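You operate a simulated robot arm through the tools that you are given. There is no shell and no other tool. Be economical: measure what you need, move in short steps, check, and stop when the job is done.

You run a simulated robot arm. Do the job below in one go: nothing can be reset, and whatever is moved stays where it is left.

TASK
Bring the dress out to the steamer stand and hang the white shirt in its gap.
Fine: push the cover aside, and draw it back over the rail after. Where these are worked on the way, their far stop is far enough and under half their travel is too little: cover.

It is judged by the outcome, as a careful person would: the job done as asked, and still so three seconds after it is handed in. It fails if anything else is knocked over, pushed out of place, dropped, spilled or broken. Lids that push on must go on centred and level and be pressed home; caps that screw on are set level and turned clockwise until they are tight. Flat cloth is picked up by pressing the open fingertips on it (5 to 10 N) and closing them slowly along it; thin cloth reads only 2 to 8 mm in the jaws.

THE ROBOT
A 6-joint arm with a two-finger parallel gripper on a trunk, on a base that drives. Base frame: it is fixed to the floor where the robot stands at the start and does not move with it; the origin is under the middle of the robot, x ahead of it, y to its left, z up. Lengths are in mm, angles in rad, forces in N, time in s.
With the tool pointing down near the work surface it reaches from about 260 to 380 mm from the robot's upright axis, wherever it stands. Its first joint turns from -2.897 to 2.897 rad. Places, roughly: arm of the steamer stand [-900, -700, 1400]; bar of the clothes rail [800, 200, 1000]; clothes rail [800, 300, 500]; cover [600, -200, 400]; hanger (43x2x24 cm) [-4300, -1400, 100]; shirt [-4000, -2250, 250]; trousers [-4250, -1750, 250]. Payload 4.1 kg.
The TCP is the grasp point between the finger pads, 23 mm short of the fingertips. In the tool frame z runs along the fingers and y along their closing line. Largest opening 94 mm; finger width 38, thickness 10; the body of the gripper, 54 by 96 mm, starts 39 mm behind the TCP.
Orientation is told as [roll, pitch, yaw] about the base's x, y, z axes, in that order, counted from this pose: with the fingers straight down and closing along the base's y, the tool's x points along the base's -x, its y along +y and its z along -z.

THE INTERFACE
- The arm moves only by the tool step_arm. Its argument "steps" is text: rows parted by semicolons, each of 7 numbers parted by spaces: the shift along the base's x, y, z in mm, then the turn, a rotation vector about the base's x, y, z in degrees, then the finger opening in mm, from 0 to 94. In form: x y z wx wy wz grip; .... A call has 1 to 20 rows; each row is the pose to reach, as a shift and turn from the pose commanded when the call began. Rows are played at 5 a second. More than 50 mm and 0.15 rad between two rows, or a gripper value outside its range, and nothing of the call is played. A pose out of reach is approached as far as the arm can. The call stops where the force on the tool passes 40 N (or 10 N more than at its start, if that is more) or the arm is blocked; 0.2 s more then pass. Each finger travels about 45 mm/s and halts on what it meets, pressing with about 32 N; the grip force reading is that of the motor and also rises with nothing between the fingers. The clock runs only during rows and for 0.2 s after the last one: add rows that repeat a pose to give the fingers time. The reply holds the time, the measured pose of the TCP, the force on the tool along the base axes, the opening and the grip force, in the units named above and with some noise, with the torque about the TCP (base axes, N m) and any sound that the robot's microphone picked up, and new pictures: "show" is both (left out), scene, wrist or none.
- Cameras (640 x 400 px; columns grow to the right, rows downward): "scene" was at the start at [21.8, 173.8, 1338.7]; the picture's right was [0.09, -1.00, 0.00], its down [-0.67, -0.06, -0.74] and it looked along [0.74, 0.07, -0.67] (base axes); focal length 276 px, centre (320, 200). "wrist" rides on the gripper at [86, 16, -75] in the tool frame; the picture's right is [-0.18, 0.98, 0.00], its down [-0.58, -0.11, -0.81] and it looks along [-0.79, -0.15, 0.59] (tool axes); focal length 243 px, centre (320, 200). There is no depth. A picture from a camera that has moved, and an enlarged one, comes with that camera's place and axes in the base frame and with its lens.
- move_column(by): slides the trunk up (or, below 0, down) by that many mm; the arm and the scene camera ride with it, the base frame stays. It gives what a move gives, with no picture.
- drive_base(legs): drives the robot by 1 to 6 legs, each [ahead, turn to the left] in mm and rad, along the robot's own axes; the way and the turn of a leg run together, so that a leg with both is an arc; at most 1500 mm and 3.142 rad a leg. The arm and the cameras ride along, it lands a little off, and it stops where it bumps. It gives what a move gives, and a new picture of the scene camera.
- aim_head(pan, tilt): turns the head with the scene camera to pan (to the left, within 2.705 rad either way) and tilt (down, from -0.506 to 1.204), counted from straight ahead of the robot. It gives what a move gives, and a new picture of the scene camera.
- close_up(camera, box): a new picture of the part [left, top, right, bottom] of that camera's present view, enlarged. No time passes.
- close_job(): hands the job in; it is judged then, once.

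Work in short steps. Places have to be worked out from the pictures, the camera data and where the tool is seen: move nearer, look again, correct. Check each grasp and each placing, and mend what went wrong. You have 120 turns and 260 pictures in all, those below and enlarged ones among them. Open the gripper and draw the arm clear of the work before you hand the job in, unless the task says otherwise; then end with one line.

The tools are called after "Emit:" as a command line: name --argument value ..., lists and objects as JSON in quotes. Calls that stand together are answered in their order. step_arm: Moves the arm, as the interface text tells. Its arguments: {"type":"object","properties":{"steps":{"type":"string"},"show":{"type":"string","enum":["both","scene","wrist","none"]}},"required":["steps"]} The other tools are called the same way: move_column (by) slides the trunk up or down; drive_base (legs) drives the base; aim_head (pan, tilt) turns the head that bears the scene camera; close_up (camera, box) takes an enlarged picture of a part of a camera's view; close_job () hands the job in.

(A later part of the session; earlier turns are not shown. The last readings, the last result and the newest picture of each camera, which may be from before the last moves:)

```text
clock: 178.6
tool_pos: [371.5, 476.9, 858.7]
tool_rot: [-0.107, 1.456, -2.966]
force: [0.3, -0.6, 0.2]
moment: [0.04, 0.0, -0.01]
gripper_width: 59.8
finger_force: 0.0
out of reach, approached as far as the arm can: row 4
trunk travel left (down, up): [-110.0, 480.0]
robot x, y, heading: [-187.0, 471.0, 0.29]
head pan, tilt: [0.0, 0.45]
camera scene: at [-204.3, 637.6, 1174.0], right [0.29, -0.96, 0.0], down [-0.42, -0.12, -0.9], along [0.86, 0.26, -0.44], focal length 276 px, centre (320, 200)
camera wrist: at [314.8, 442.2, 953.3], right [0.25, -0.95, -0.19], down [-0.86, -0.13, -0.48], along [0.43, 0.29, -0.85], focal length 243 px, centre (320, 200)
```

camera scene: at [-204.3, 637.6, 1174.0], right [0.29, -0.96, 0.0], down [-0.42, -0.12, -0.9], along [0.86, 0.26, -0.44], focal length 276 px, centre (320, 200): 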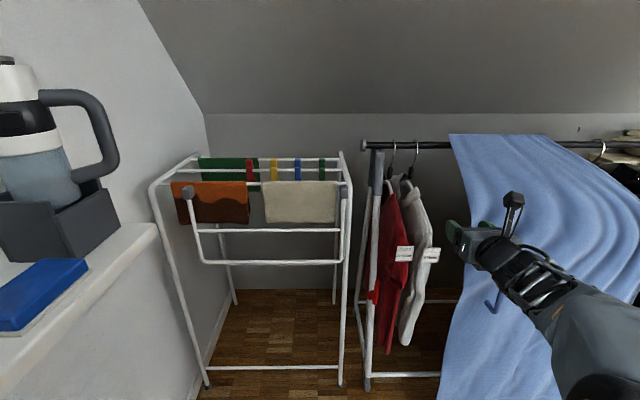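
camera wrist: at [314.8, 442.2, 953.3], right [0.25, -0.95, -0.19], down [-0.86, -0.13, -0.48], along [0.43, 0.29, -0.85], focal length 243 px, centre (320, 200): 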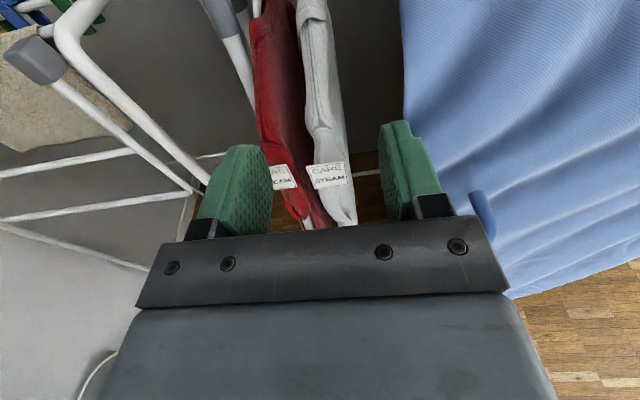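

This works; the white shirt is nearly straight ahead. To keep the forearm clear of the cover I shift the robot left ~80 mm by an S-curve and move the tool right by 70 mm.

Emit:
drive_base --legs '[[-200, 0], [140, 0.6], [140, -0.6]]'

Emit:
step_arm --steps "7 -23 0 0 0 0 60; 13 -46 0 0 0 0 60; 20 -67 0 0 0 0 60; 20 -67 0 0 0 0 60"

```text
clock: 183.5
tool_pos: [408.3, 572.4, 858.6]
tool_rot: [-0.105, 1.455, -2.964]
force: [0.3, -0.7, 0.9]
moment: [0.03, -0.02, 0.03]
gripper_width: 60.0
finger_force: 0.2
trunk travel left (down, up): [-110.0, 480.0]
robot x, y, heading: [-149.0, 563.7, 0.294]
head pan, tilt: [0.0, 0.45]
camera scene: at [-167.2, 733.2, 1174.0], right [0.28, -0.96, 0.0], down [-0.42, -0.12, -0.9], along [0.86, 0.26, -0.44], focal length 276 px, centre (320, 200)
```

scene: 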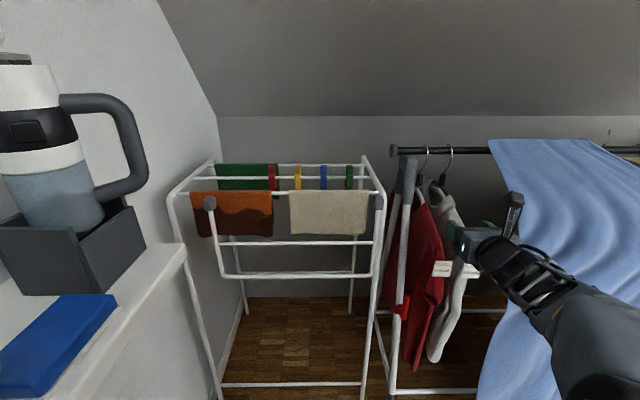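

```text
clock: 184.5
tool_pos: [428.8, 505.1, 857.7]
tool_rot: [-0.107, 1.456, -2.97]
force: [0.7, 0.0, -0.5]
moment: [-0.01, 0.02, -0.01]
gripper_width: 60.1
finger_force: 0.2
trunk travel left (down, up): [-110.0, 480.0]
robot x, y, heading: [-150.6, 565.8, 0.291]
head pan, tilt: [0.0, 0.45]
camera scene: at [-167.2, 733.2, 1174.0], right [0.28, -0.96, 0.0], down [-0.42, -0.12, -0.9], along [0.86, 0.26, -0.44], focal length 276 px, centre (320, 200)
camera wrist: at [372.5, 470.6, 952.8], right [0.25, -0.95, -0.2], down [-0.87, -0.13, -0.48], along [0.43, 0.29, -0.85], focal length 243 px, centre (320, 200)
```

scene: 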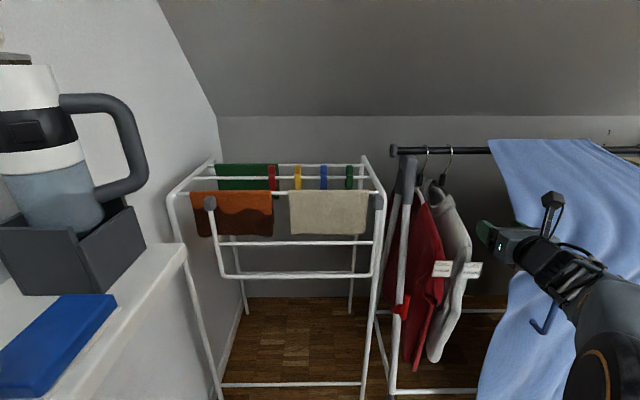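
wrist: 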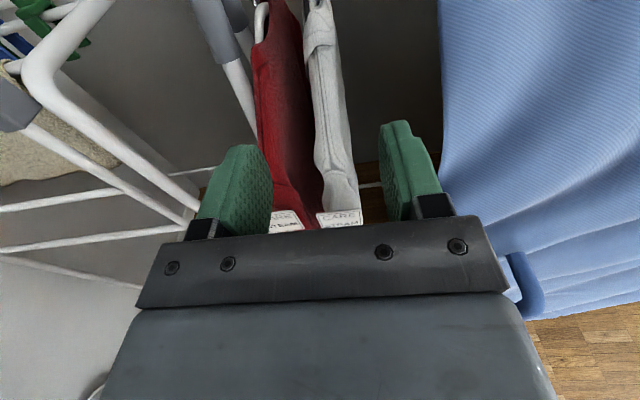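

The shirt is now straight ahead (about 300 mm). I drive 190 mm and check the clearances.

Emit:
drive_base --legs '[[190, 0]]'

Emit:
close_up --camera "wrist" --box '[0, 0, 640, 400]'

```text
clock: 186.0
tool_pos: [611.4, 559.9, 857.1]
tool_rot: [-0.107, 1.456, -2.965]
force: [-0.2, -1.2, 0.5]
moment: [0.0, 0.0, -0.01]
gripper_width: 60.0
finger_force: 0.1
trunk travel left (down, up): [-110.0, 480.0]
robot x, y, heading: [31.4, 621.5, 0.293]
head pan, tilt: [0.0, 0.45]
camera scene: at [15.4, 787.5, 1174.0], right [0.29, -0.96, 0.0], down [-0.42, -0.12, -0.9], along [0.86, 0.26, -0.44], focal length 276 px, centre (320, 200)
```

scene: 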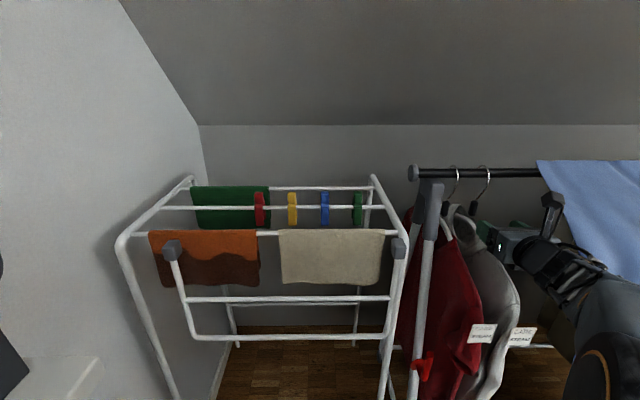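

```text
1.00 times, centred on (320, 200) of wrist (not enlarged: the box is as wide or as high as the picture)
camera zoom: at [555.2, 525.6, 952.8], right [0.25, -0.95, -0.19], down [-0.86, -0.13, -0.48], along [0.43, 0.29, -0.85], focal length 243 px, centre (320, 200)
```

zoom: 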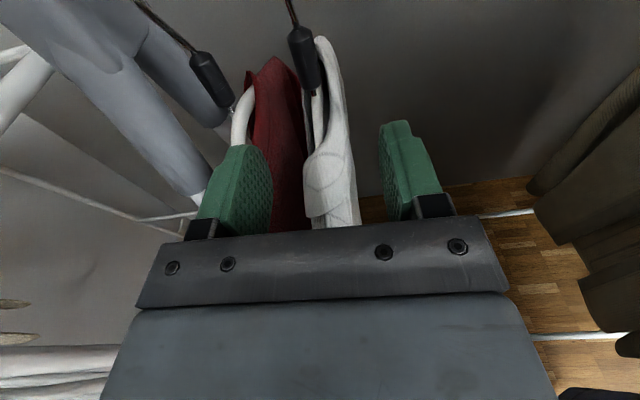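

The sleeve computes to (709,597,858). I drive 70 mm and re-measure.

Emit:
drive_base --legs '[[70, 0]]'

Emit:
step_arm --steps "-2 7 0 0 0 0 60; -2 7 0 0 0 0 60" --show "wrist"

```text
clock: 187.0
tool_pos: [679.7, 581.3, 857.9]
tool_rot: [-0.106, 1.455, -2.967]
force: [0.5, -0.6, 0.4]
moment: [-0.04, 0.0, 0.01]
gripper_width: 60.1
finger_force: 0.0
trunk travel left (down, up): [-110.0, 480.0]
robot x, y, heading: [96.9, 638.2, 0.291]
head pan, tilt: [0.0, 0.45]
camera scene: at [82.6, 807.6, 1174.0], right [0.29, -0.96, 0.0], down [-0.42, -0.12, -0.9], along [0.86, 0.26, -0.44], focal length 276 px, centre (320, 200)
```

scene: 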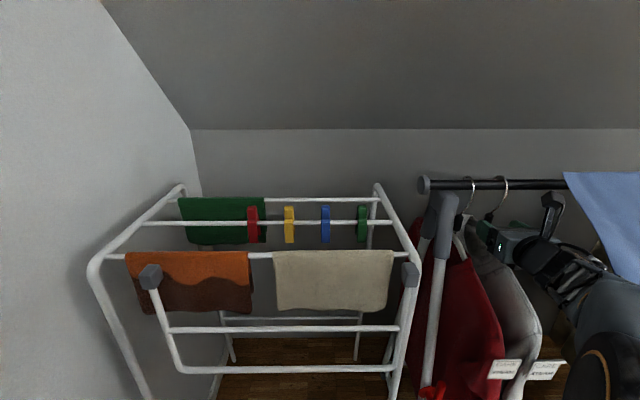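

```text
clock: 187.6
tool_pos: [677.2, 588.7, 857.3]
tool_rot: [-0.105, 1.457, -2.965]
force: [-0.2, -0.4, -0.9]
moment: [0.0, -0.01, 0.01]
gripper_width: 60.0
finger_force: 0.1
trunk travel left (down, up): [-110.0, 480.0]
robot x, y, heading: [97.8, 640.8, 0.29]
head pan, tilt: [0.0, 0.45]
camera wrist: at [620.6, 553.3, 952.9], right [0.25, -0.95, -0.19], down [-0.86, -0.13, -0.48], along [0.43, 0.29, -0.85], focal length 243 px, centre (320, 200)
```

wrist: 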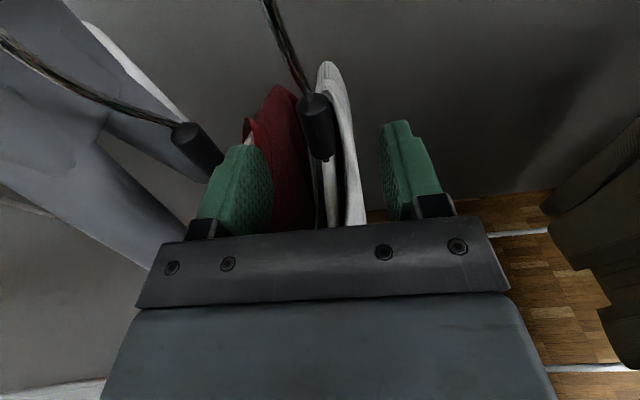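

I advance 35 mm and close on the sleeve.

Emit:
step_arm --steps "11 3.5 0 0 0 0 60; 22 7 0 0 0 0 60; 33 11 0 0 0 0 60; 33 11 0 0 0 0 40; 33 11 0 0 0 0 20; 33 11 0 0 0 0 5; 33 11 0 0 0 0 0; 33 11 0 0 0 0 0" --show "wrist"

```text
clock: 189.4
tool_pos: [710.3, 599.5, 858.3]
tool_rot: [-0.107, 1.456, -2.964]
force: [-0.2, -0.9, 1.1]
moment: [-0.05, 0.16, -0.01]
gripper_width: 16.7
finger_force: 32.2
trunk travel left (down, up): [-110.0, 480.0]
robot x, y, heading: [100.9, 636.7, 0.288]
head pan, tilt: [0.0, 0.45]
camera wrist: at [653.5, 564.4, 952.8], right [0.25, -0.95, -0.19], down [-0.86, -0.13, -0.48], along [0.43, 0.29, -0.85], focal length 243 px, centre (320, 200)
```

wrist: 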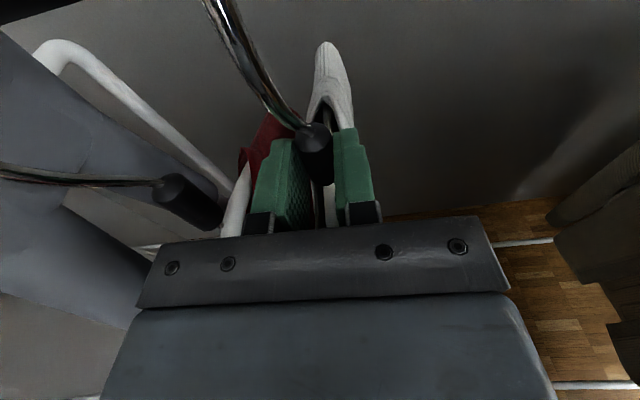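

The white shirt's sleeve is gripped (16.7 mm). Note the resting TCP height 858. I lift 35 mm and draw it 30 mm clear of the bar.

Emit:
step_arm --steps "0 0 5 0 0 0 0; 0 0 11 0 0 0 0; 0 0 17 0 0 0 0; 0 0 23 0 0 0 0; 0 0 29 0 0 0 0; 0 0 35 0 0 0 0; -10 -3 35 0 0 0 0; -20 -6 35 0 0 0 0; -30 -9 35 0 0 0 0; -30 -9 35 0 0 0 0" --show "scene"

Emit:
close_up --camera "scene" --box '[420, 130, 640, 270]'

```text
clock: 191.6
tool_pos: [679.6, 589.8, 893.4]
tool_rot: [-0.105, 1.454, -2.963]
force: [-0.4, -0.4, -2.8]
moment: [-0.09, 0.19, -0.06]
gripper_width: 16.6
finger_force: 32.0
trunk travel left (down, up): [-110.0, 480.0]
robot x, y, heading: [101.3, 642.5, 0.289]
head pan, tilt: [0.0, 0.45]
camera scene: at [82.9, 807.6, 1174.0], right [0.29, -0.96, 0.0], down [-0.42, -0.12, -0.9], along [0.86, 0.26, -0.44], focal length 276 px, centre (320, 200)
```

scene: 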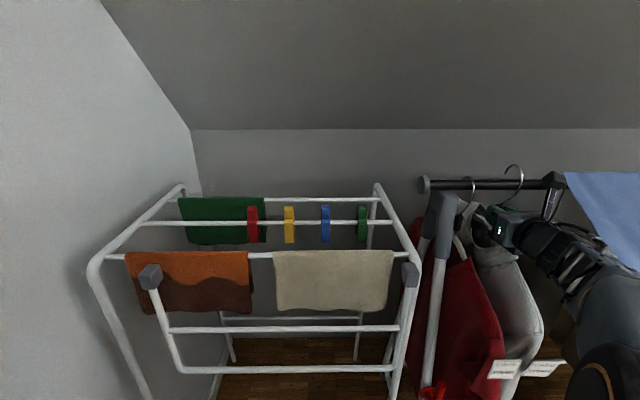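

```text
2.86 times, centred on (530, 200) of scene
camera zoom: at [82.9, 807.6, 1174.0], right [0.29, -0.96, 0.0], down [-0.42, -0.12, -0.9], along [0.86, 0.26, -0.44], focal length 790 px, centre (-280, 200)
```

zoom: 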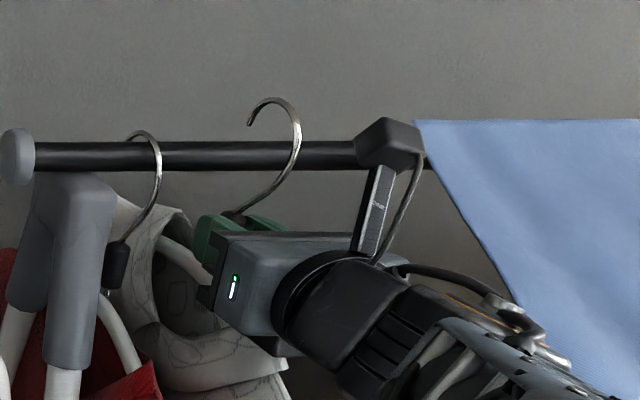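

It's free of the bar (2.8 N carried). I back straight out slowly.

Emit:
drive_base --legs '[[-300, 0]]'

Emit:
drive_base --legs '[[-280, 0]]'

```text
clock: 193.7
tool_pos: [390.8, 501.8, 893.0]
tool_rot: [-0.107, 1.456, -2.971]
force: [0.1, 0.0, -4.0]
moment: [-0.07, 0.22, 0.01]
gripper_width: 16.9
finger_force: 32.3
trunk travel left (down, up): [-110.0, 480.0]
robot x, y, heading: [-187.4, 552.6, 0.284]
head pan, tilt: [0.0, 0.45]
camera scene: at [-205.3, 722.1, 1174.0], right [0.28, -0.96, 0.0], down [-0.42, -0.12, -0.9], along [0.86, 0.25, -0.44], focal length 276 px, centre (320, 200)
```

scene: 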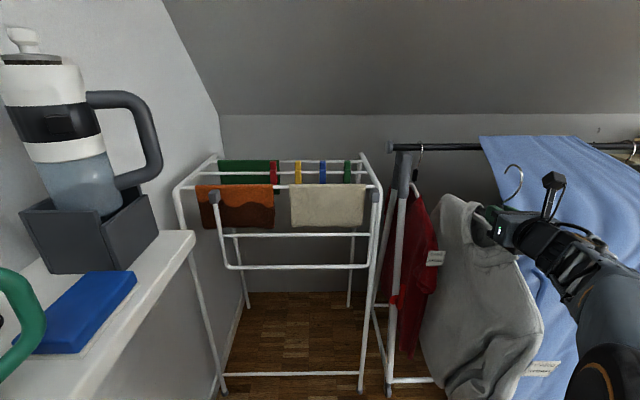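

```text
clock: 195.6
tool_pos: [124.3, 424.2, 893.2]
tool_rot: [-0.107, 1.455, -2.971]
force: [-0.7, 0.9, -3.1]
moment: [-0.1, 0.18, 0.02]
gripper_width: 16.9
finger_force: 32.2
trunk travel left (down, up): [-110.0, 480.0]
robot x, y, heading: [-454.5, 478.6, 0.285]
head pan, tilt: [0.0, 0.45]
camera scene: at [-471.7, 643.9, 1174.0], right [0.28, -0.96, 0.0], down [-0.42, -0.12, -0.9], along [0.86, 0.25, -0.44], focal length 276 px, centre (320, 200)
```

scene: 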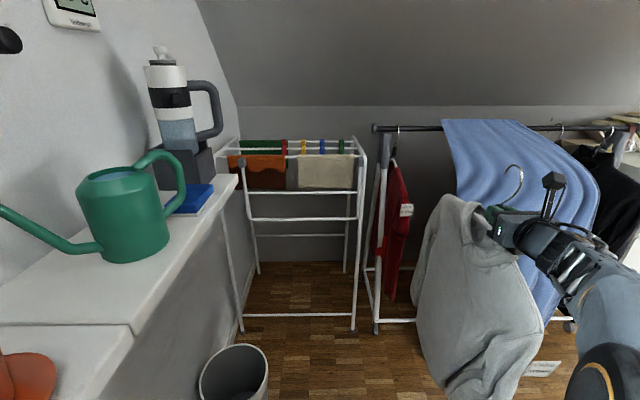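

The shirt is out and clear of everything. I shift the tool left relative to the robot (to -100 mm), then go along the rail to in front of the gap, staying far enough back to swing.

Emit:
step_arm --steps "-8 27 0 0 0 0 0; -16 55 0 0 0 0 0; -24 82 0 0 0 0 0; -33 110 0 0 0 0 0; -33 110 0 0 0 0 0" --show "none"

Emit:
drive_base --legs '[[0, -1.564], [785, 0], [0, 1.569]]'

Emit:
aim_head --pan -0.1 --tilt 0.5

```text
clock: 196.8
tool_pos: [89.6, 535.4, 892.8]
tool_rot: [-0.107, 1.457, -2.969]
force: [0.1, 1.6, -3.8]
moment: [-0.1, 0.22, 0.02]
gripper_width: 16.7
finger_force: 31.8
trunk travel left (down, up): [-110.0, 480.0]
robot x, y, heading: [-453.6, 474.6, 0.288]
head pan, tilt: [0.0, 0.45]
```

```text
clock: 208.7
tool_pos: [325.7, -176.8, 893.7]
tool_rot: [-0.105, 1.455, -2.902]
force: [-0.6, -3.1, -3.5]
moment: [-0.79, 0.33, -0.65]
gripper_width: 17.2
finger_force: 31.2
trunk travel left (down, up): [-110.0, 480.0]
robot x, y, heading: [-212.2, -267.3, 0.348]
head pan, tilt: [0.0, 0.45]
camera scene: at [-241.9, -103.8, 1174.0], right [0.34, -0.94, 0.0], down [-0.41, -0.15, -0.9], along [0.85, 0.31, -0.44], focal length 276 px, centre (320, 200)
```

scene: 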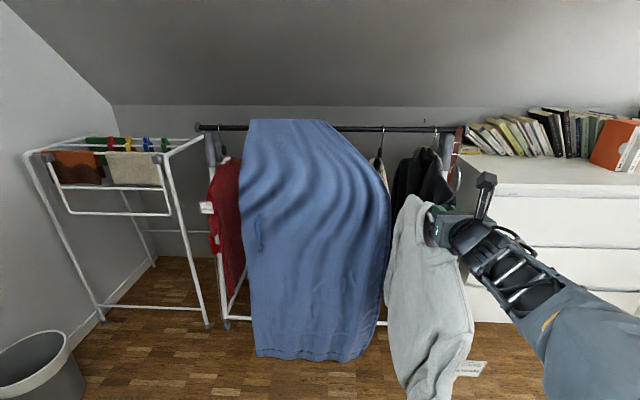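

```text
clock: 209.4
tool_pos: [325.1, -177.9, 892.3]
tool_rot: [-0.096, 1.452, -2.898]
force: [0.0, -2.3, -5.1]
moment: [-0.88, 0.52, -0.6]
gripper_width: 16.9
finger_force: 32.0
trunk travel left (down, up): [-110.0, 480.0]
robot x, y, heading: [-213.6, -270.5, 0.349]
head pan, tilt: [-0.099, 0.499]
camera scene: at [-239.8, -112.7, 1169.5], right [0.25, -0.97, 0.0], down [-0.46, -0.12, -0.88], along [0.85, 0.22, -0.48], focal length 276 px, centre (320, 200)
```

scene: 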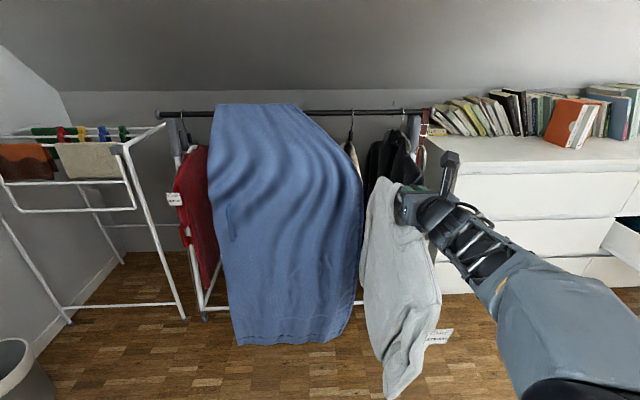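

The shirt's leading edge lightly touches the cover (3 N sideways) because the turn overshot by 0.06. I turn back right and back up a bit.

Emit:
drive_base --legs '[[0, -0.1], [-60, 0.03]]'

Emit:
close_up --camera "wrist" --box '[0, 0, 640, 400]'

```text
clock: 210.9
tool_pos: [273.5, -229.9, 892.8]
tool_rot: [-0.106, 1.455, -2.971]
force: [0.8, 0.2, -3.7]
moment: [-0.05, 0.21, -0.01]
gripper_width: 16.6
finger_force: 32.3
trunk travel left (down, up): [-110.0, 480.0]
robot x, y, heading: [-272.1, -289.1, 0.278]
head pan, tilt: [-0.099, 0.499]
camera scene: at [-286.7, -127.0, 1169.5], right [0.18, -0.98, 0.0], down [-0.47, -0.09, -0.88], along [0.86, 0.16, -0.48], focal length 276 px, centre (320, 200)
```

scene: 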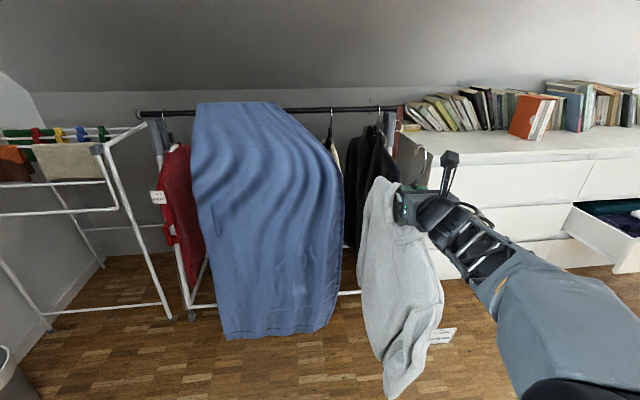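

```text
1.00 times, centred on (320, 200) of wrist (not enlarged: the box is as wide or as high as the picture)
camera zoom: at [216.8, -264.5, 987.6], right [0.24, -0.95, -0.19], down [-0.87, -0.12, -0.48], along [0.44, 0.29, -0.85], focal length 243 px, centre (320, 200)
```

zoom: 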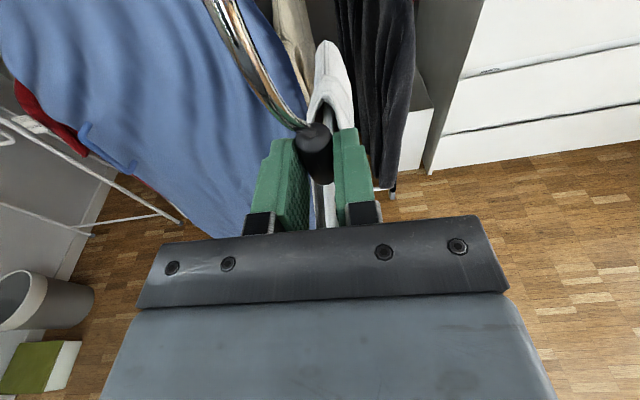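

Clean again, and I'm lined up with the gap (between cream at s≈738 and black at s≈940). I drive in 330 mm and check.

Emit:
drive_base --legs '[[330, 0]]'

Emit:
close_up --camera "wrist" --box '[0, 0, 640, 400]'

```text
clock: 213.1
tool_pos: [587.0, -139.3, 894.0]
tool_rot: [-0.104, 1.453, -2.971]
force: [-0.2, -0.6, -4.2]
moment: [-0.08, 0.21, 0.0]
gripper_width: 16.5
finger_force: 31.7
trunk travel left (down, up): [-110.0, 480.0]
robot x, y, heading: [41.4, -198.0, 0.28]
head pan, tilt: [-0.099, 0.499]
camera scene: at [27.5, -36.0, 1169.5], right [0.18, -0.98, 0.0], down [-0.47, -0.09, -0.88], along [0.86, 0.16, -0.48], focal length 276 px, centre (320, 200)
```

scene: 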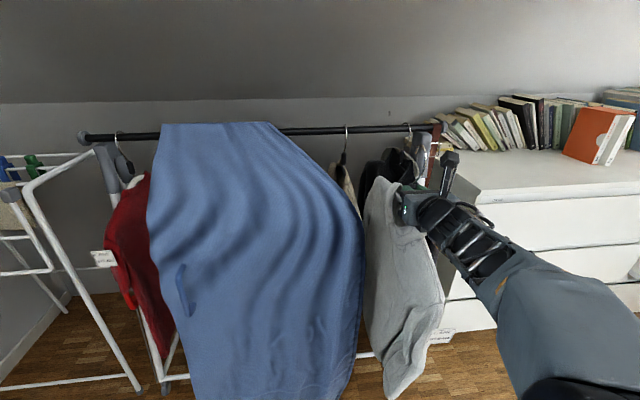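

```text
1.00 times, centred on (320, 200) of wrist (not enlarged: the box is as wide or as high as the picture)
camera zoom: at [531.0, -173.4, 987.6], right [0.24, -0.95, -0.19], down [-0.87, -0.12, -0.48], along [0.43, 0.29, -0.85], focal length 243 px, centre (320, 200)
```

zoom: 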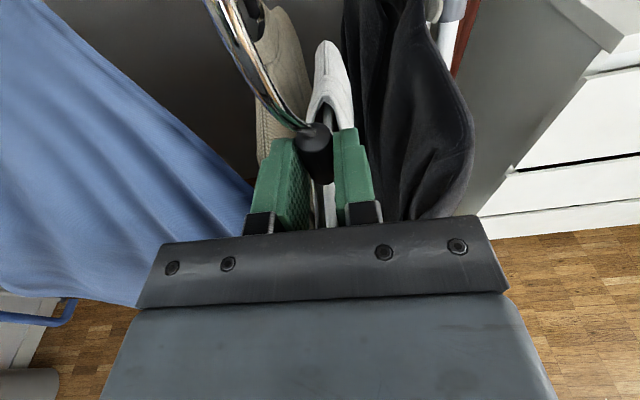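

The shirt lies between cream and black. I continue 255 mm.

Emit:
drive_base --legs '[[255, 0]]'

Emit:
close_up --camera "wrist" --box '[0, 0, 640, 400]'

Emit:
close_up --camera "scene" --box '[300, 100, 500, 230]'

```text
clock: 214.9
tool_pos: [831.7, -68.1, 893.0]
tool_rot: [-0.102, 1.456, -2.97]
force: [0.0, -0.8, -3.8]
moment: [-0.09, 0.19, 0.03]
gripper_width: 16.7
finger_force: 31.9
trunk travel left (down, up): [-110.0, 480.0]
robot x, y, heading: [286.1, -120.9, 0.282]
head pan, tilt: [-0.099, 0.499]
camera scene: at [271.1, 34.8, 1169.5], right [0.18, -0.98, 0.0], down [-0.47, -0.09, -0.88], along [0.86, 0.16, -0.48], focal length 276 px, centre (320, 200)
```

scene: 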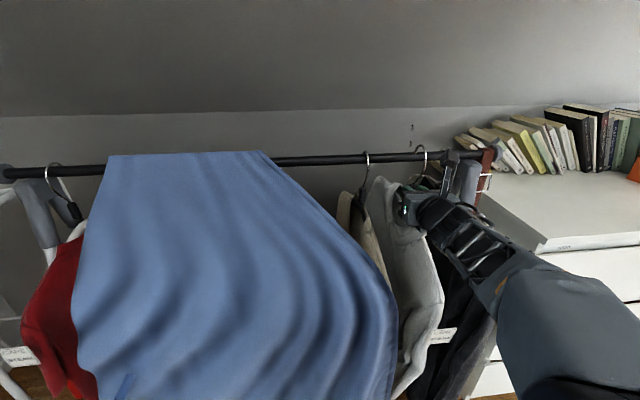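

```text
1.00 times, centred on (320, 200) of wrist (not enlarged: the box is as wide or as high as the picture)
camera zoom: at [774.9, -101.7, 987.5], right [0.25, -0.95, -0.19], down [-0.87, -0.13, -0.48], along [0.43, 0.29, -0.85], focal length 243 px, centre (320, 200)
```

zoom: 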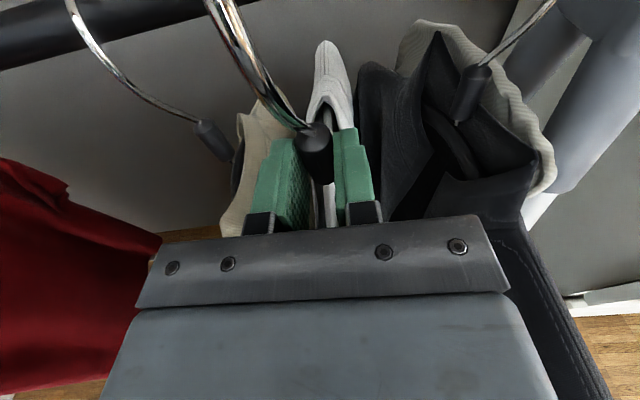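

```text
3.08 times, centred on (400, 165) of scene
camera zoom: at [271.1, 34.8, 1169.5], right [0.18, -0.98, 0.0], down [-0.47, -0.09, -0.88], along [0.86, 0.16, -0.48], focal length 851 px, centre (74, 308)
```

zoom: 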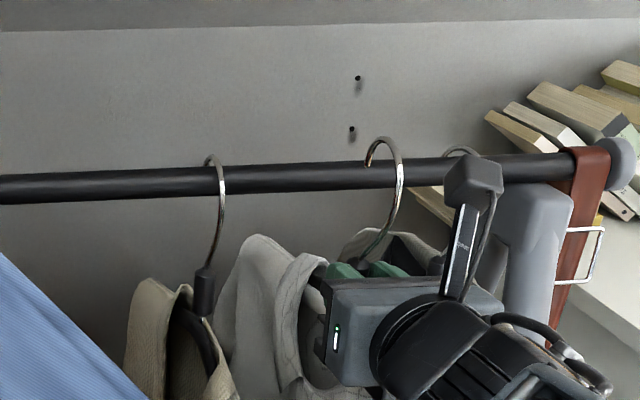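

No contact. I notice something red under the cover side in the wrist view; I check that before going on.

Emit:
close_up --camera "wrist" --box '[0, 130, 200, 400]'

```text
1.48 times, centred on (100, 265) of wrist
camera zoom: at [774.9, -101.7, 987.5], right [0.25, -0.95, -0.19], down [-0.87, -0.13, -0.48], along [0.43, 0.29, -0.85], focal length 359 px, centre (646, 104)
```

zoom: 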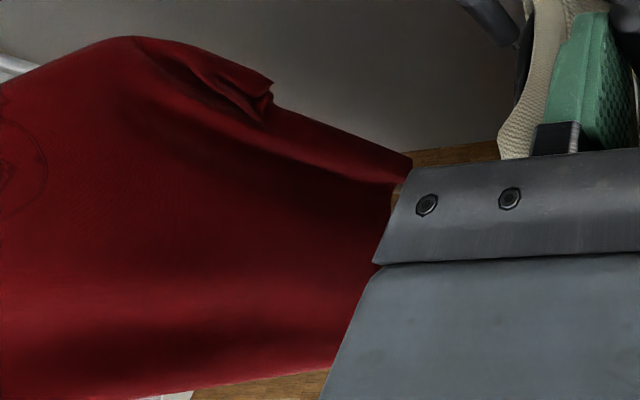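

That is just the red shirt's broad side seen from under the cover. I drive 25 mm more, then reach the last 58 mm with the hook over the bar.

Emit:
drive_base --legs '[[25, 0]]'

Emit:
step_arm --steps "9 3 2 0 0 0 0; 18 5.5 2 0 0 0 0; 27 8 2 0 0 0 0; 36 11 2 0 0 0 0; 45 13.5 2 0 0 0 0; 53 16 2 0 0 0 0; 53 16 2 0 0 0 0" --show "scene"

Emit:
close_up --camera "scene" --box '[300, 100, 500, 230]'

```text
clock: 215.8
tool_pos: [848.7, -52.9, 890.7]
tool_rot: [-0.12, 1.45, -2.97]
force: [-0.6, -0.1, -3.8]
moment: [-0.1, 0.21, 0.02]
gripper_width: 16.7
finger_force: 31.3
trunk travel left (down, up): [-110.0, 480.0]
robot x, y, heading: [306.3, -116.6, 0.308]
head pan, tilt: [-0.099, 0.499]
stopped in leg 1: the robot was blocked; the commanded pose is now the measured one
camera scene: at [285.9, 39.7, 1169.5], right [0.2, -0.98, 0.0], down [-0.47, -0.1, -0.88], along [0.86, 0.18, -0.48], focal length 276 px, centre (320, 200)
```

scene: 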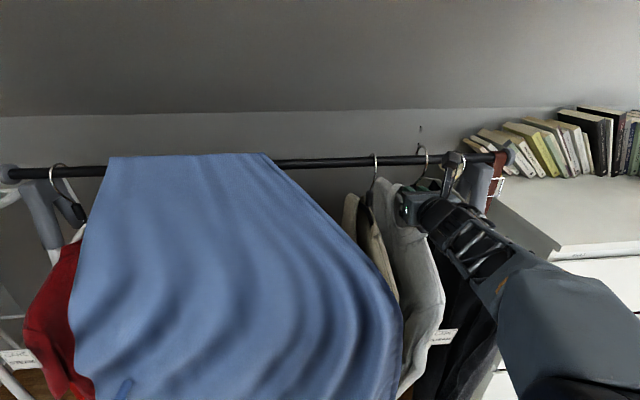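

```text
clock: 217.4
tool_pos: [901.9, -37.0, 893.8]
tool_rot: [-0.122, 1.452, -2.971]
force: [-1.8, -0.9, -3.5]
moment: [-0.04, 0.12, -0.01]
gripper_width: 16.8
finger_force: 31.8
trunk travel left (down, up): [-110.0, 480.0]
robot x, y, heading: [307.0, -119.7, 0.302]
head pan, tilt: [-0.099, 0.499]
camera scene: at [286.0, 39.8, 1169.5], right [0.2, -0.98, 0.0], down [-0.47, -0.1, -0.88], along [0.86, 0.18, -0.48], focal length 276 px, centre (320, 200)
```

scene: 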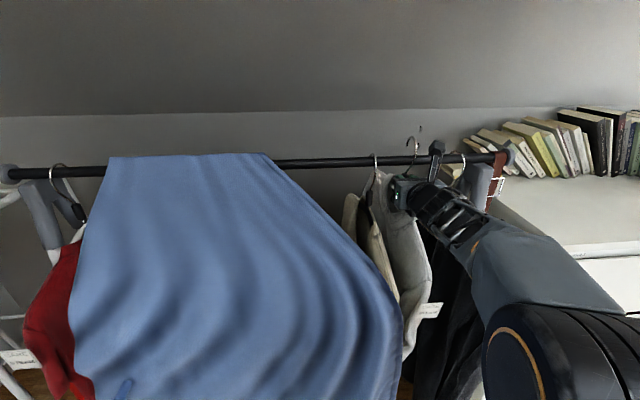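

```text
3.08 times, centred on (400, 165) of scene
camera zoom: at [286.0, 39.8, 1169.5], right [0.2, -0.98, 0.0], down [-0.47, -0.1, -0.88], along [0.86, 0.18, -0.48], focal length 851 px, centre (74, 308)
```

zoom: 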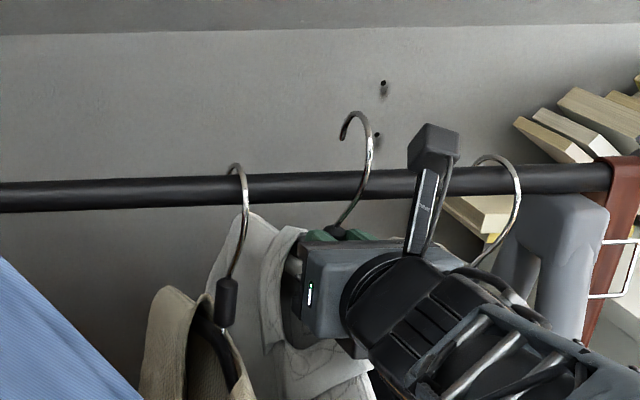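

The base bumped lightly at the end, the arm reached on. The hook's tip is over the bar; I go 7 mm further and lower until the weight is taken.

Emit:
step_arm --steps "4 1 0 0 0 0 0; 7 2 -2 0 0 0 0; 7 2 -8 0 0 0 0; 7 2 -14 0 0 0 0; 7 2 -20 0 0 0 0; 7 2 -26 0 0 0 0; 7 2 -31 0 0 0 0; 7 2 -34 0 0 0 0; 7 2 -36 0 0 0 0; 7 2 -36 0 0 0 0" --show "scene"

Emit:
close_up --camera "scene" --box '[300, 100, 500, 230]'

```text
clock: 219.7
tool_pos: [908.6, -35.6, 860.2]
tool_rot: [-0.125, 1.457, -2.974]
force: [2.1, 0.5, 9.8]
moment: [-0.1, 0.61, 0.0]
gripper_width: 16.9
finger_force: 32.3
trunk travel left (down, up): [-110.0, 480.0]
robot x, y, heading: [304.4, -120.7, 0.303]
head pan, tilt: [-0.099, 0.499]
camera scene: at [285.6, 39.7, 1169.7], right [0.2, -0.98, 0.0], down [-0.47, -0.1, -0.88], along [0.86, 0.18, -0.48], focal length 276 px, centre (320, 200)
```

scene: 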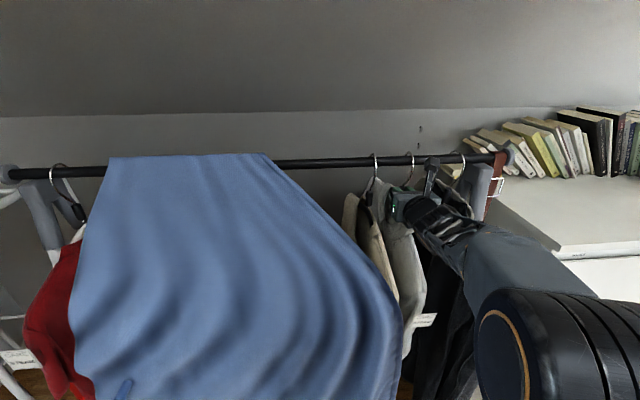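

```text
3.08 times, centred on (400, 165) of scene
camera zoom: at [285.6, 39.7, 1169.7], right [0.2, -0.98, 0.0], down [-0.47, -0.1, -0.88], along [0.86, 0.18, -0.48], focal length 851 px, centre (74, 308)
```

zoom: 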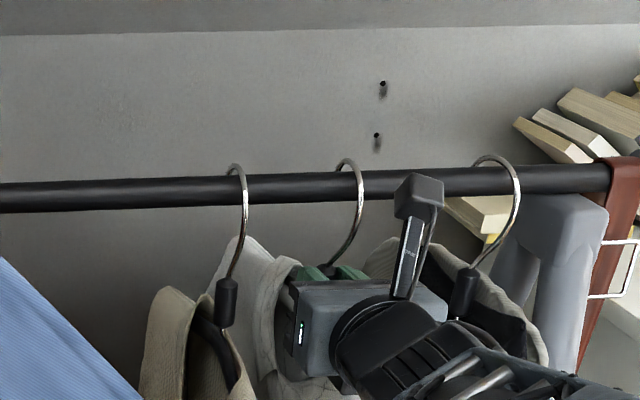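

The hook sits on the bar with the weight taken. I ease up 1.5 mm, open, and withdraw straight back.

Emit:
step_arm --steps "0 0 1.5 0 0 0 0; 0 0 1.5 0 0 0 22; 0 0 1.5 0 0 0 38; 0 0 1.5 0 0 0 56; 0 0 1.5 0 0 0 56; -10 -3 1.5 0 0 0 56; -22 -7 1.5 0 0 0 56; -40 -12 1.5 0 0 0 56; -58 -17 1.5 0 0 0 56; -58 -17 1.5 0 0 0 56" --show "both"

Emit:
drive_base --legs '[[-330, 0]]'

```text
clock: 221.8
tool_pos: [850.2, -51.3, 858.5]
tool_rot: [-0.122, 1.45, -2.971]
force: [0.6, -0.8, 0.3]
moment: [0.01, 0.0, 0.01]
gripper_width: 55.7
finger_force: 0.2
trunk travel left (down, up): [-110.0, 480.0]
robot x, y, heading: [305.0, -118.9, 0.301]
head pan, tilt: [-0.099, 0.499]
camera scene: at [285.9, 39.8, 1169.5], right [0.2, -0.98, 0.0], down [-0.47, -0.1, -0.88], along [0.86, 0.18, -0.48], focal length 276 px, centre (320, 200)
camera wrist: at [794.7, -87.8, 954.2], right [0.26, -0.94, -0.2], down [-0.87, -0.14, -0.48], along [0.43, 0.3, -0.85], focal length 243 px, centre (320, 200)
```

scene: 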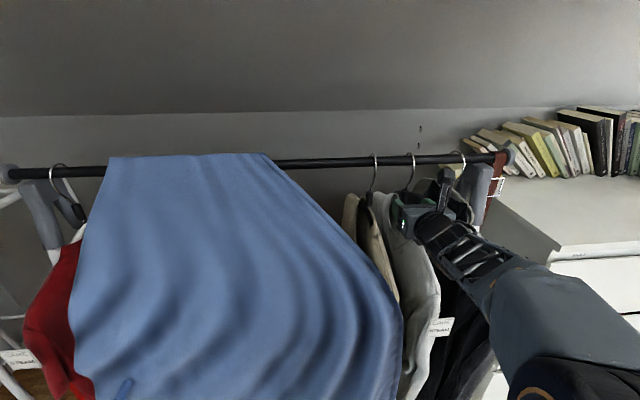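
wrist: 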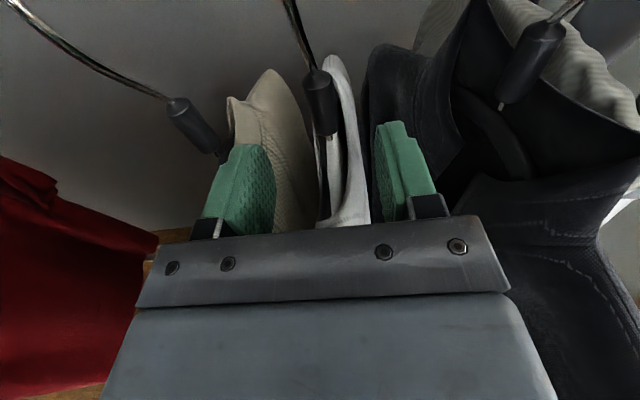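

```text
clock: 224.0
tool_pos: [535.8, -148.2, 859.8]
tool_rot: [-0.122, 1.452, -2.966]
force: [-0.5, -0.1, 1.2]
moment: [-0.02, 0.02, -0.02]
gripper_width: 56.2
finger_force: 0.0
trunk travel left (down, up): [-110.0, 480.0]
robot x, y, heading: [-10.3, -220.7, 0.312]
head pan, tilt: [-0.099, 0.499]
camera scene: at [-29.8, -60.2, 1169.5], right [0.21, -0.98, 0.0], down [-0.47, -0.1, -0.88], along [0.86, 0.18, -0.48], focal length 276 px, centre (320, 200)
```

scene: 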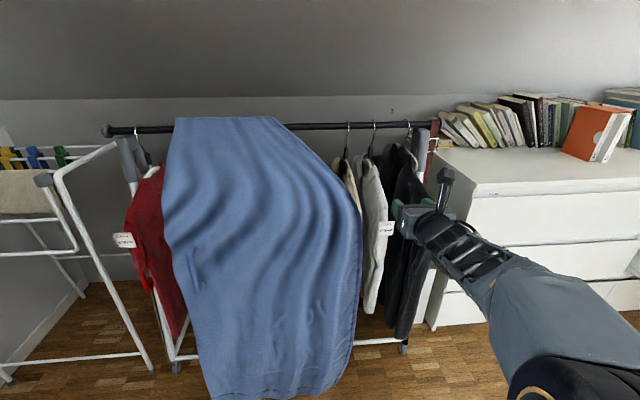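

The white shirt hangs in the dress's gap. Now the cover: I back off, move left along the rail to face its handle, and lower the trunk.

Emit:
drive_base --legs '[[-130, 0], [0, 1.54], [285, 0], [0, -1.56]]'

Emit:
move_column --by -100

Emit:
step_arm --steps "0 0 0 7.9 1.8 -1 60; 0 0 0 15.9 3.6 -1.9 70; 0 0 0 23.8 5.4 -2.9 80; 0 0 0 31.8 7.2 -3.8 90; 0 0 0 39.7 9 -4.8 90; 0 0 0 47.6 10.8 -5.8 90; 0 0 0 55.6 12.6 -6.7 90; 0 0 0 63.5 14.4 -7.7 90; 0 0 0 71.5 16.2 -8.6 90; 0 0 0 79.4 18 -9.6 90; 0 0 0 87.3 19.8 -10.6 90; 0 0 0 95.3 21.6 -11.5 90; 0 0 0 103.2 23.4 -12.5 90; 0 0 0 111.2 25.2 -13.4 90; 0 0 0 119.1 27 -14.4 90; 0 0 0 127 28.8 -15.4 90; 0 0 0 135 30.6 -16.3 90; 0 0 0 142.9 32.4 -17.3 90; 0 0 0 150.9 34.2 -18.2 90; 0 0 0 158.8 36 -19.2 90" --show "both"

```text
clock: 234.5
tool_pos: [326.6, 94.8, 859.6]
tool_rot: [-0.123, 1.453, -2.946]
force: [-0.2, 0.5, -0.3]
moment: [0.02, -0.03, 0.02]
gripper_width: 55.9
finger_force: 0.1
trunk travel left (down, up): [-110.0, 480.0]
robot x, y, heading: [-220.6, 11.6, 0.336]
head pan, tilt: [-0.099, 0.499]
camera scene: at [-240.2, 171.6, 1169.5], right [0.23, -0.97, 0.0], down [-0.47, -0.11, -0.88], along [0.85, 0.2, -0.48], focal length 276 px, centre (320, 200)
```

scene: 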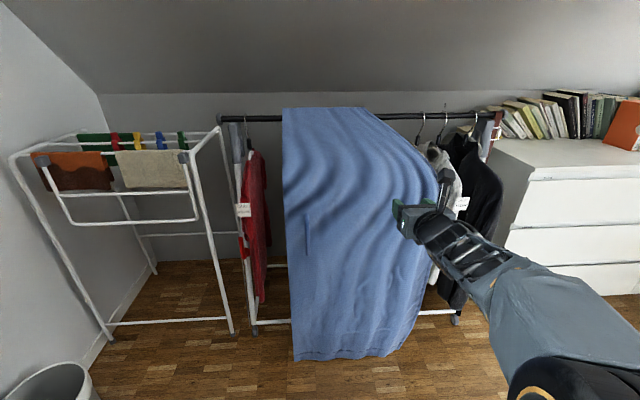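

```text
clock: 235.8
tool_pos: [326.8, 93.9, 758.5]
tool_rot: [-0.121, 1.451, -2.945]
force: [-0.7, -0.7, -0.2]
moment: [-0.02, 0.01, -0.01]
gripper_width: 56.0
finger_force: 0.2
trunk travel left (down, up): [-10.0, 580.0]
robot x, y, heading: [-217.5, 14.6, 0.331]
head pan, tilt: [-0.099, 0.499]
```

```text
clock: 240.0
tool_pos: [325.7, 94.0, 758.3]
tool_rot: [-1.259, -1.273, 1.401]
force: [0.1, 0.4, -0.2]
moment: [-0.01, -0.02, -0.01]
gripper_width: 89.7
finger_force: 0.0
trunk travel left (down, up): [-10.0, 580.0]
robot x, y, heading: [-215.1, 12.1, 0.322]
head pan, tilt: [-0.099, 0.499]
camera scene: at [-240.2, 171.5, 1069.5], right [0.23, -0.97, 0.0], down [-0.47, -0.11, -0.88], along [0.85, 0.2, -0.48], focal length 276 px, centre (320, 200)
camera wrist: at [246.6, 74.4, 679.0], right [-0.14, 0.99, -0.1], down [-0.75, -0.04, 0.66], along [0.65, 0.17, 0.75], focal length 243 px, centre (320, 200)
```

scene: 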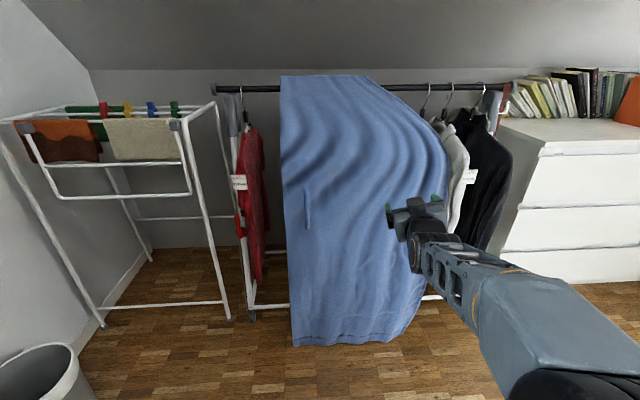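
wrist: 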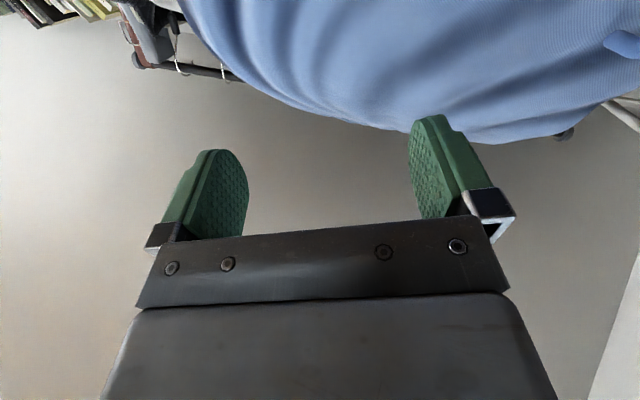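

I finish truing the roll, pitch the tool down to the posture that worked on the handle, and come nearer.

Emit:
step_arm --steps "0 0 0 7.9 1.8 -1 94; 0 0 0 15.5 3.5 -1.9 94; 0 0 0 15.5 3.5 -1.9 94" --show "none"

Emit:
step_arm --steps "0 0 0 -2.1 7 0 94; 0 0 0 -4.2 14 0 94; 0 0 0 -6.3 21 0 94; 0 0 0 -8.4 27.8 0 94; 0 0 0 -8.4 27.8 0 94" --show "none"

Emit:
drive_base --legs '[[120, -0.03]]'

```text
clock: 240.8
tool_pos: [326.5, 94.2, 758.4]
tool_rot: [-0.062, -1.454, 0.188]
force: [-1.0, -0.4, 0.9]
moment: [0.0, -0.04, 0.01]
gripper_width: 93.9
finger_force: 0.1
trunk travel left (down, up): [-10.0, 580.0]
robot x, y, heading: [-214.9, 11.9, 0.328]
head pan, tilt: [-0.099, 0.499]
```

```text
clock: 242.0
tool_pos: [327.6, 94.4, 759.2]
tool_rot: [-0.152, -0.947, 0.275]
force: [0.3, -0.5, -0.3]
moment: [0.02, 0.0, 0.01]
gripper_width: 94.0
finger_force: 0.0
trunk travel left (down, up): [-10.0, 580.0]
robot x, y, heading: [-218.4, 15.6, 0.328]
head pan, tilt: [-0.099, 0.499]
```

```text
clock: 243.2
tool_pos: [439.6, 113.0, 757.4]
tool_rot: [-0.151, -0.946, 0.244]
force: [-0.6, -0.2, 0.4]
moment: [-0.03, -0.04, 0.01]
gripper_width: 93.8
finger_force: 0.2
trunk travel left (down, up): [-10.0, 580.0]
robot x, y, heading: [-106.3, 52.7, 0.3]
head pan, tilt: [-0.099, 0.499]
camera scene: at [-125.0, 208.1, 1069.5], right [0.2, -0.98, 0.0], down [-0.47, -0.09, -0.88], along [0.86, 0.17, -0.48], focal length 276 px, centre (320, 200)
```

scene: 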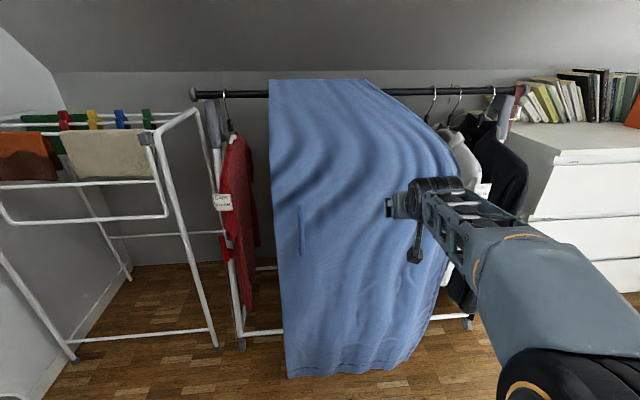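

The handle is at about (403,354,691). I bring the tool in front of it before driving the last 100 mm, and true its roll and yaw.

Emit:
step_arm --steps "-21 35 -9 0.8 0.2 1.7 94; -42 70 -18 1.6 0.5 3.3 94; -64 105 -28 2.4 0.8 5 94; -85 140 -38 3.2 1 6.7 94; -107 176 -48 4 1.2 8.3 94; -128 211 -57 4.8 1.5 10 94; -128 211 -57 4.8 1.5 10 94" --show "both"

```text
clock: 244.8
tool_pos: [308.4, 323.1, 699.2]
tool_rot: [0.001, -0.943, 0.297]
force: [-0.5, -0.5, -0.7]
moment: [-0.02, 0.0, -0.01]
gripper_width: 93.8
finger_force: 0.1
trunk travel left (down, up): [-10.0, 580.0]
robot x, y, heading: [-105.6, 48.7, 0.299]
head pan, tilt: [-0.099, 0.499]
camera scene: at [-125.0, 208.1, 1069.5], right [0.2, -0.98, 0.0], down [-0.47, -0.09, -0.88], along [0.86, 0.17, -0.48], focal length 276 px, centre (320, 200)
camera wrist: at [198.6, 306.2, 674.1], right [-0.18, 0.97, 0.15], down [-0.27, -0.19, 0.94], along [0.95, 0.13, 0.3], focal length 243 px, centre (320, 200)
```

scene: 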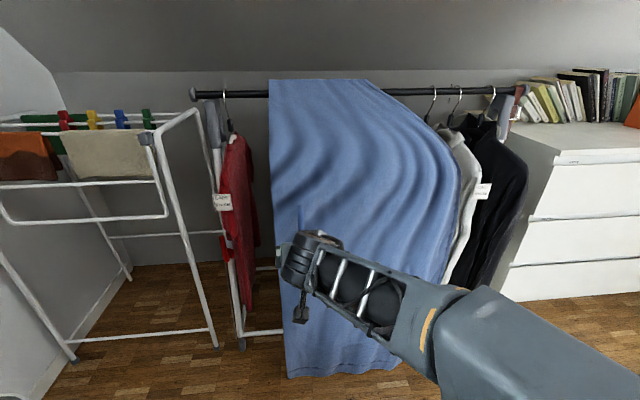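
wrist: 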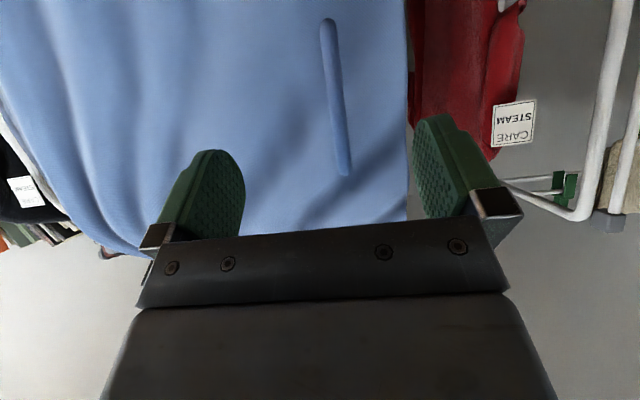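

The handle is centred in the open fingers. I drive 82 mm, reach the rest, and close.

Emit:
drive_base --legs '[[82, 0]]'

Emit:
step_arm --steps "7 5 -5 0 0 0 94; 15 10 -8 0 0 0 94; 15 10 -8 0 0 0 60; 15 10 -8 0 0 0 20; 15 10 -8 0 0 0 0; 15 10 -8 0 0 0 0; 15 10 -8 0 0 0 0; 15 10 -8 0 0 0 0" --show "both"

```text
clock: 245.9
tool_pos: [386.1, 347.9, 700.8]
tool_rot: [-0.001, -0.944, 0.297]
force: [0.2, -0.2, -0.4]
moment: [-0.01, 0.02, 0.04]
gripper_width: 93.9
finger_force: 0.1
trunk travel left (down, up): [-10.0, 580.0]
robot x, y, heading: [-25.3, 70.0, 0.302]
head pan, tilt: [-0.099, 0.499]
camera scene: at [-48.6, 231.7, 1069.5], right [0.2, -0.98, 0.0], down [-0.47, -0.1, -0.88], along [0.86, 0.17, -0.48], focal length 276 px, centre (320, 200)
```

scene: 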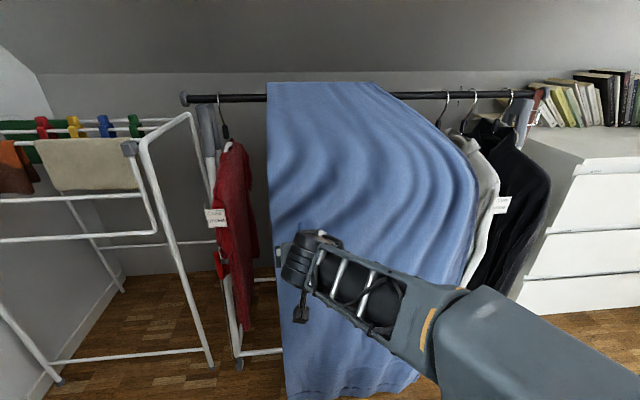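

```text
clock: 247.7
tool_pos: [400.1, 355.9, 691.5]
tool_rot: [-0.002, -0.944, 0.299]
force: [0.3, 1.2, -0.4]
moment: [0.01, -0.04, 0.05]
gripper_width: 13.5
finger_force: 44.9
trunk travel left (down, up): [-10.0, 580.0]
robot x, y, heading: [-30.3, 73.1, 0.301]
head pan, tilt: [-0.099, 0.499]
camera scene: at [-48.6, 231.8, 1069.5], right [0.2, -0.98, 0.0], down [-0.47, -0.1, -0.88], along [0.86, 0.17, -0.48], focal length 276 px, centre (320, 200)
camera wrist: at [289.9, 339.4, 665.7], right [-0.18, 0.97, 0.15], down [-0.27, -0.19, 0.94], along [0.95, 0.13, 0.3], focal length 243 px, centre (320, 200)
```

scene: 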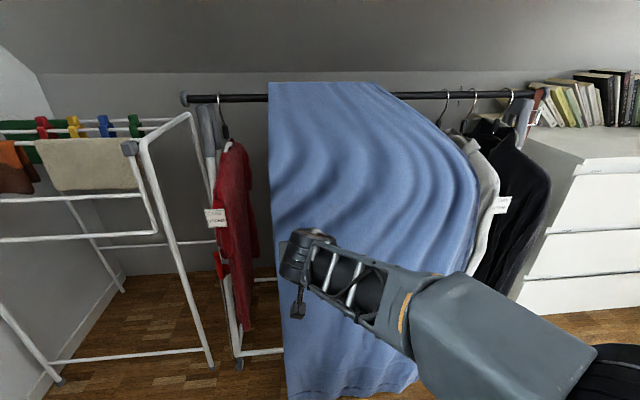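
wrist: 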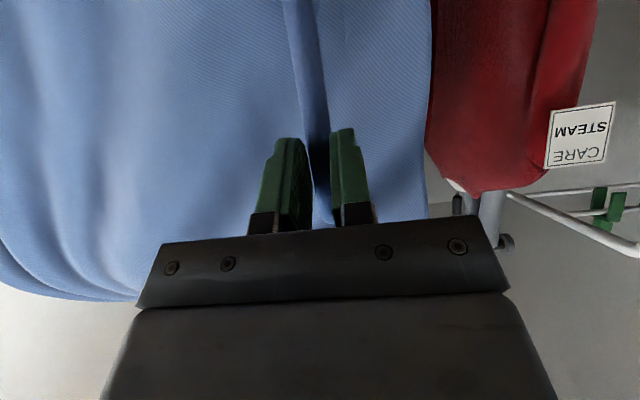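

The handle is held (13.5 mm). I draw the cover right along the rail's line.

Emit:
step_arm --steps "3 -10 0 0 0 0 0; 8 -26 0 0 0 0 0; 13.5 -44 0 0 0 0 0; 19 -62 0 0 0 0 0; 24.5 -80 0 0 0 0 0; 30 -98 0 0 0 0 0; 35.5 -116 0 0 0 0 0; 41 -134 0 0 0 0 0; 46.5 -152 0 0 0 0 0; 46.5 -152 0 0 0 0 0" --show "scene"

```text
clock: 249.9
tool_pos: [447.8, 204.8, 691.7]
tool_rot: [-0.001, -0.948, 0.297]
force: [11.2, 4.3, 0.4]
moment: [0.06, 0.15, -0.01]
gripper_width: 13.5
finger_force: 45.2
trunk travel left (down, up): [-10.0, 580.0]
robot x, y, heading: [-30.0, 72.8, 0.297]
head pan, tilt: [-0.099, 0.499]
camera scene: at [-47.7, 232.0, 1069.5], right [0.2, -0.98, 0.0], down [-0.47, -0.1, -0.88], along [0.86, 0.17, -0.48], focal length 276 px, centre (320, 200)
```

scene: 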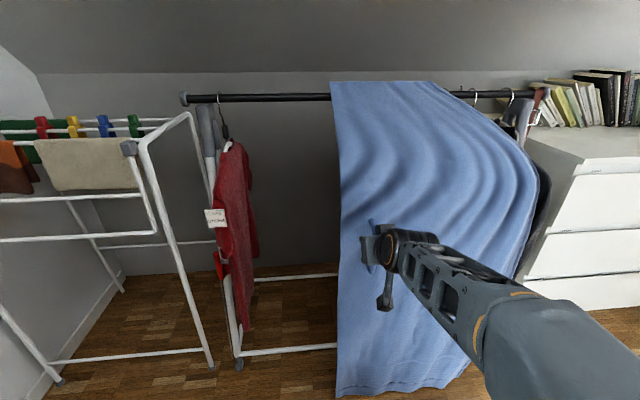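

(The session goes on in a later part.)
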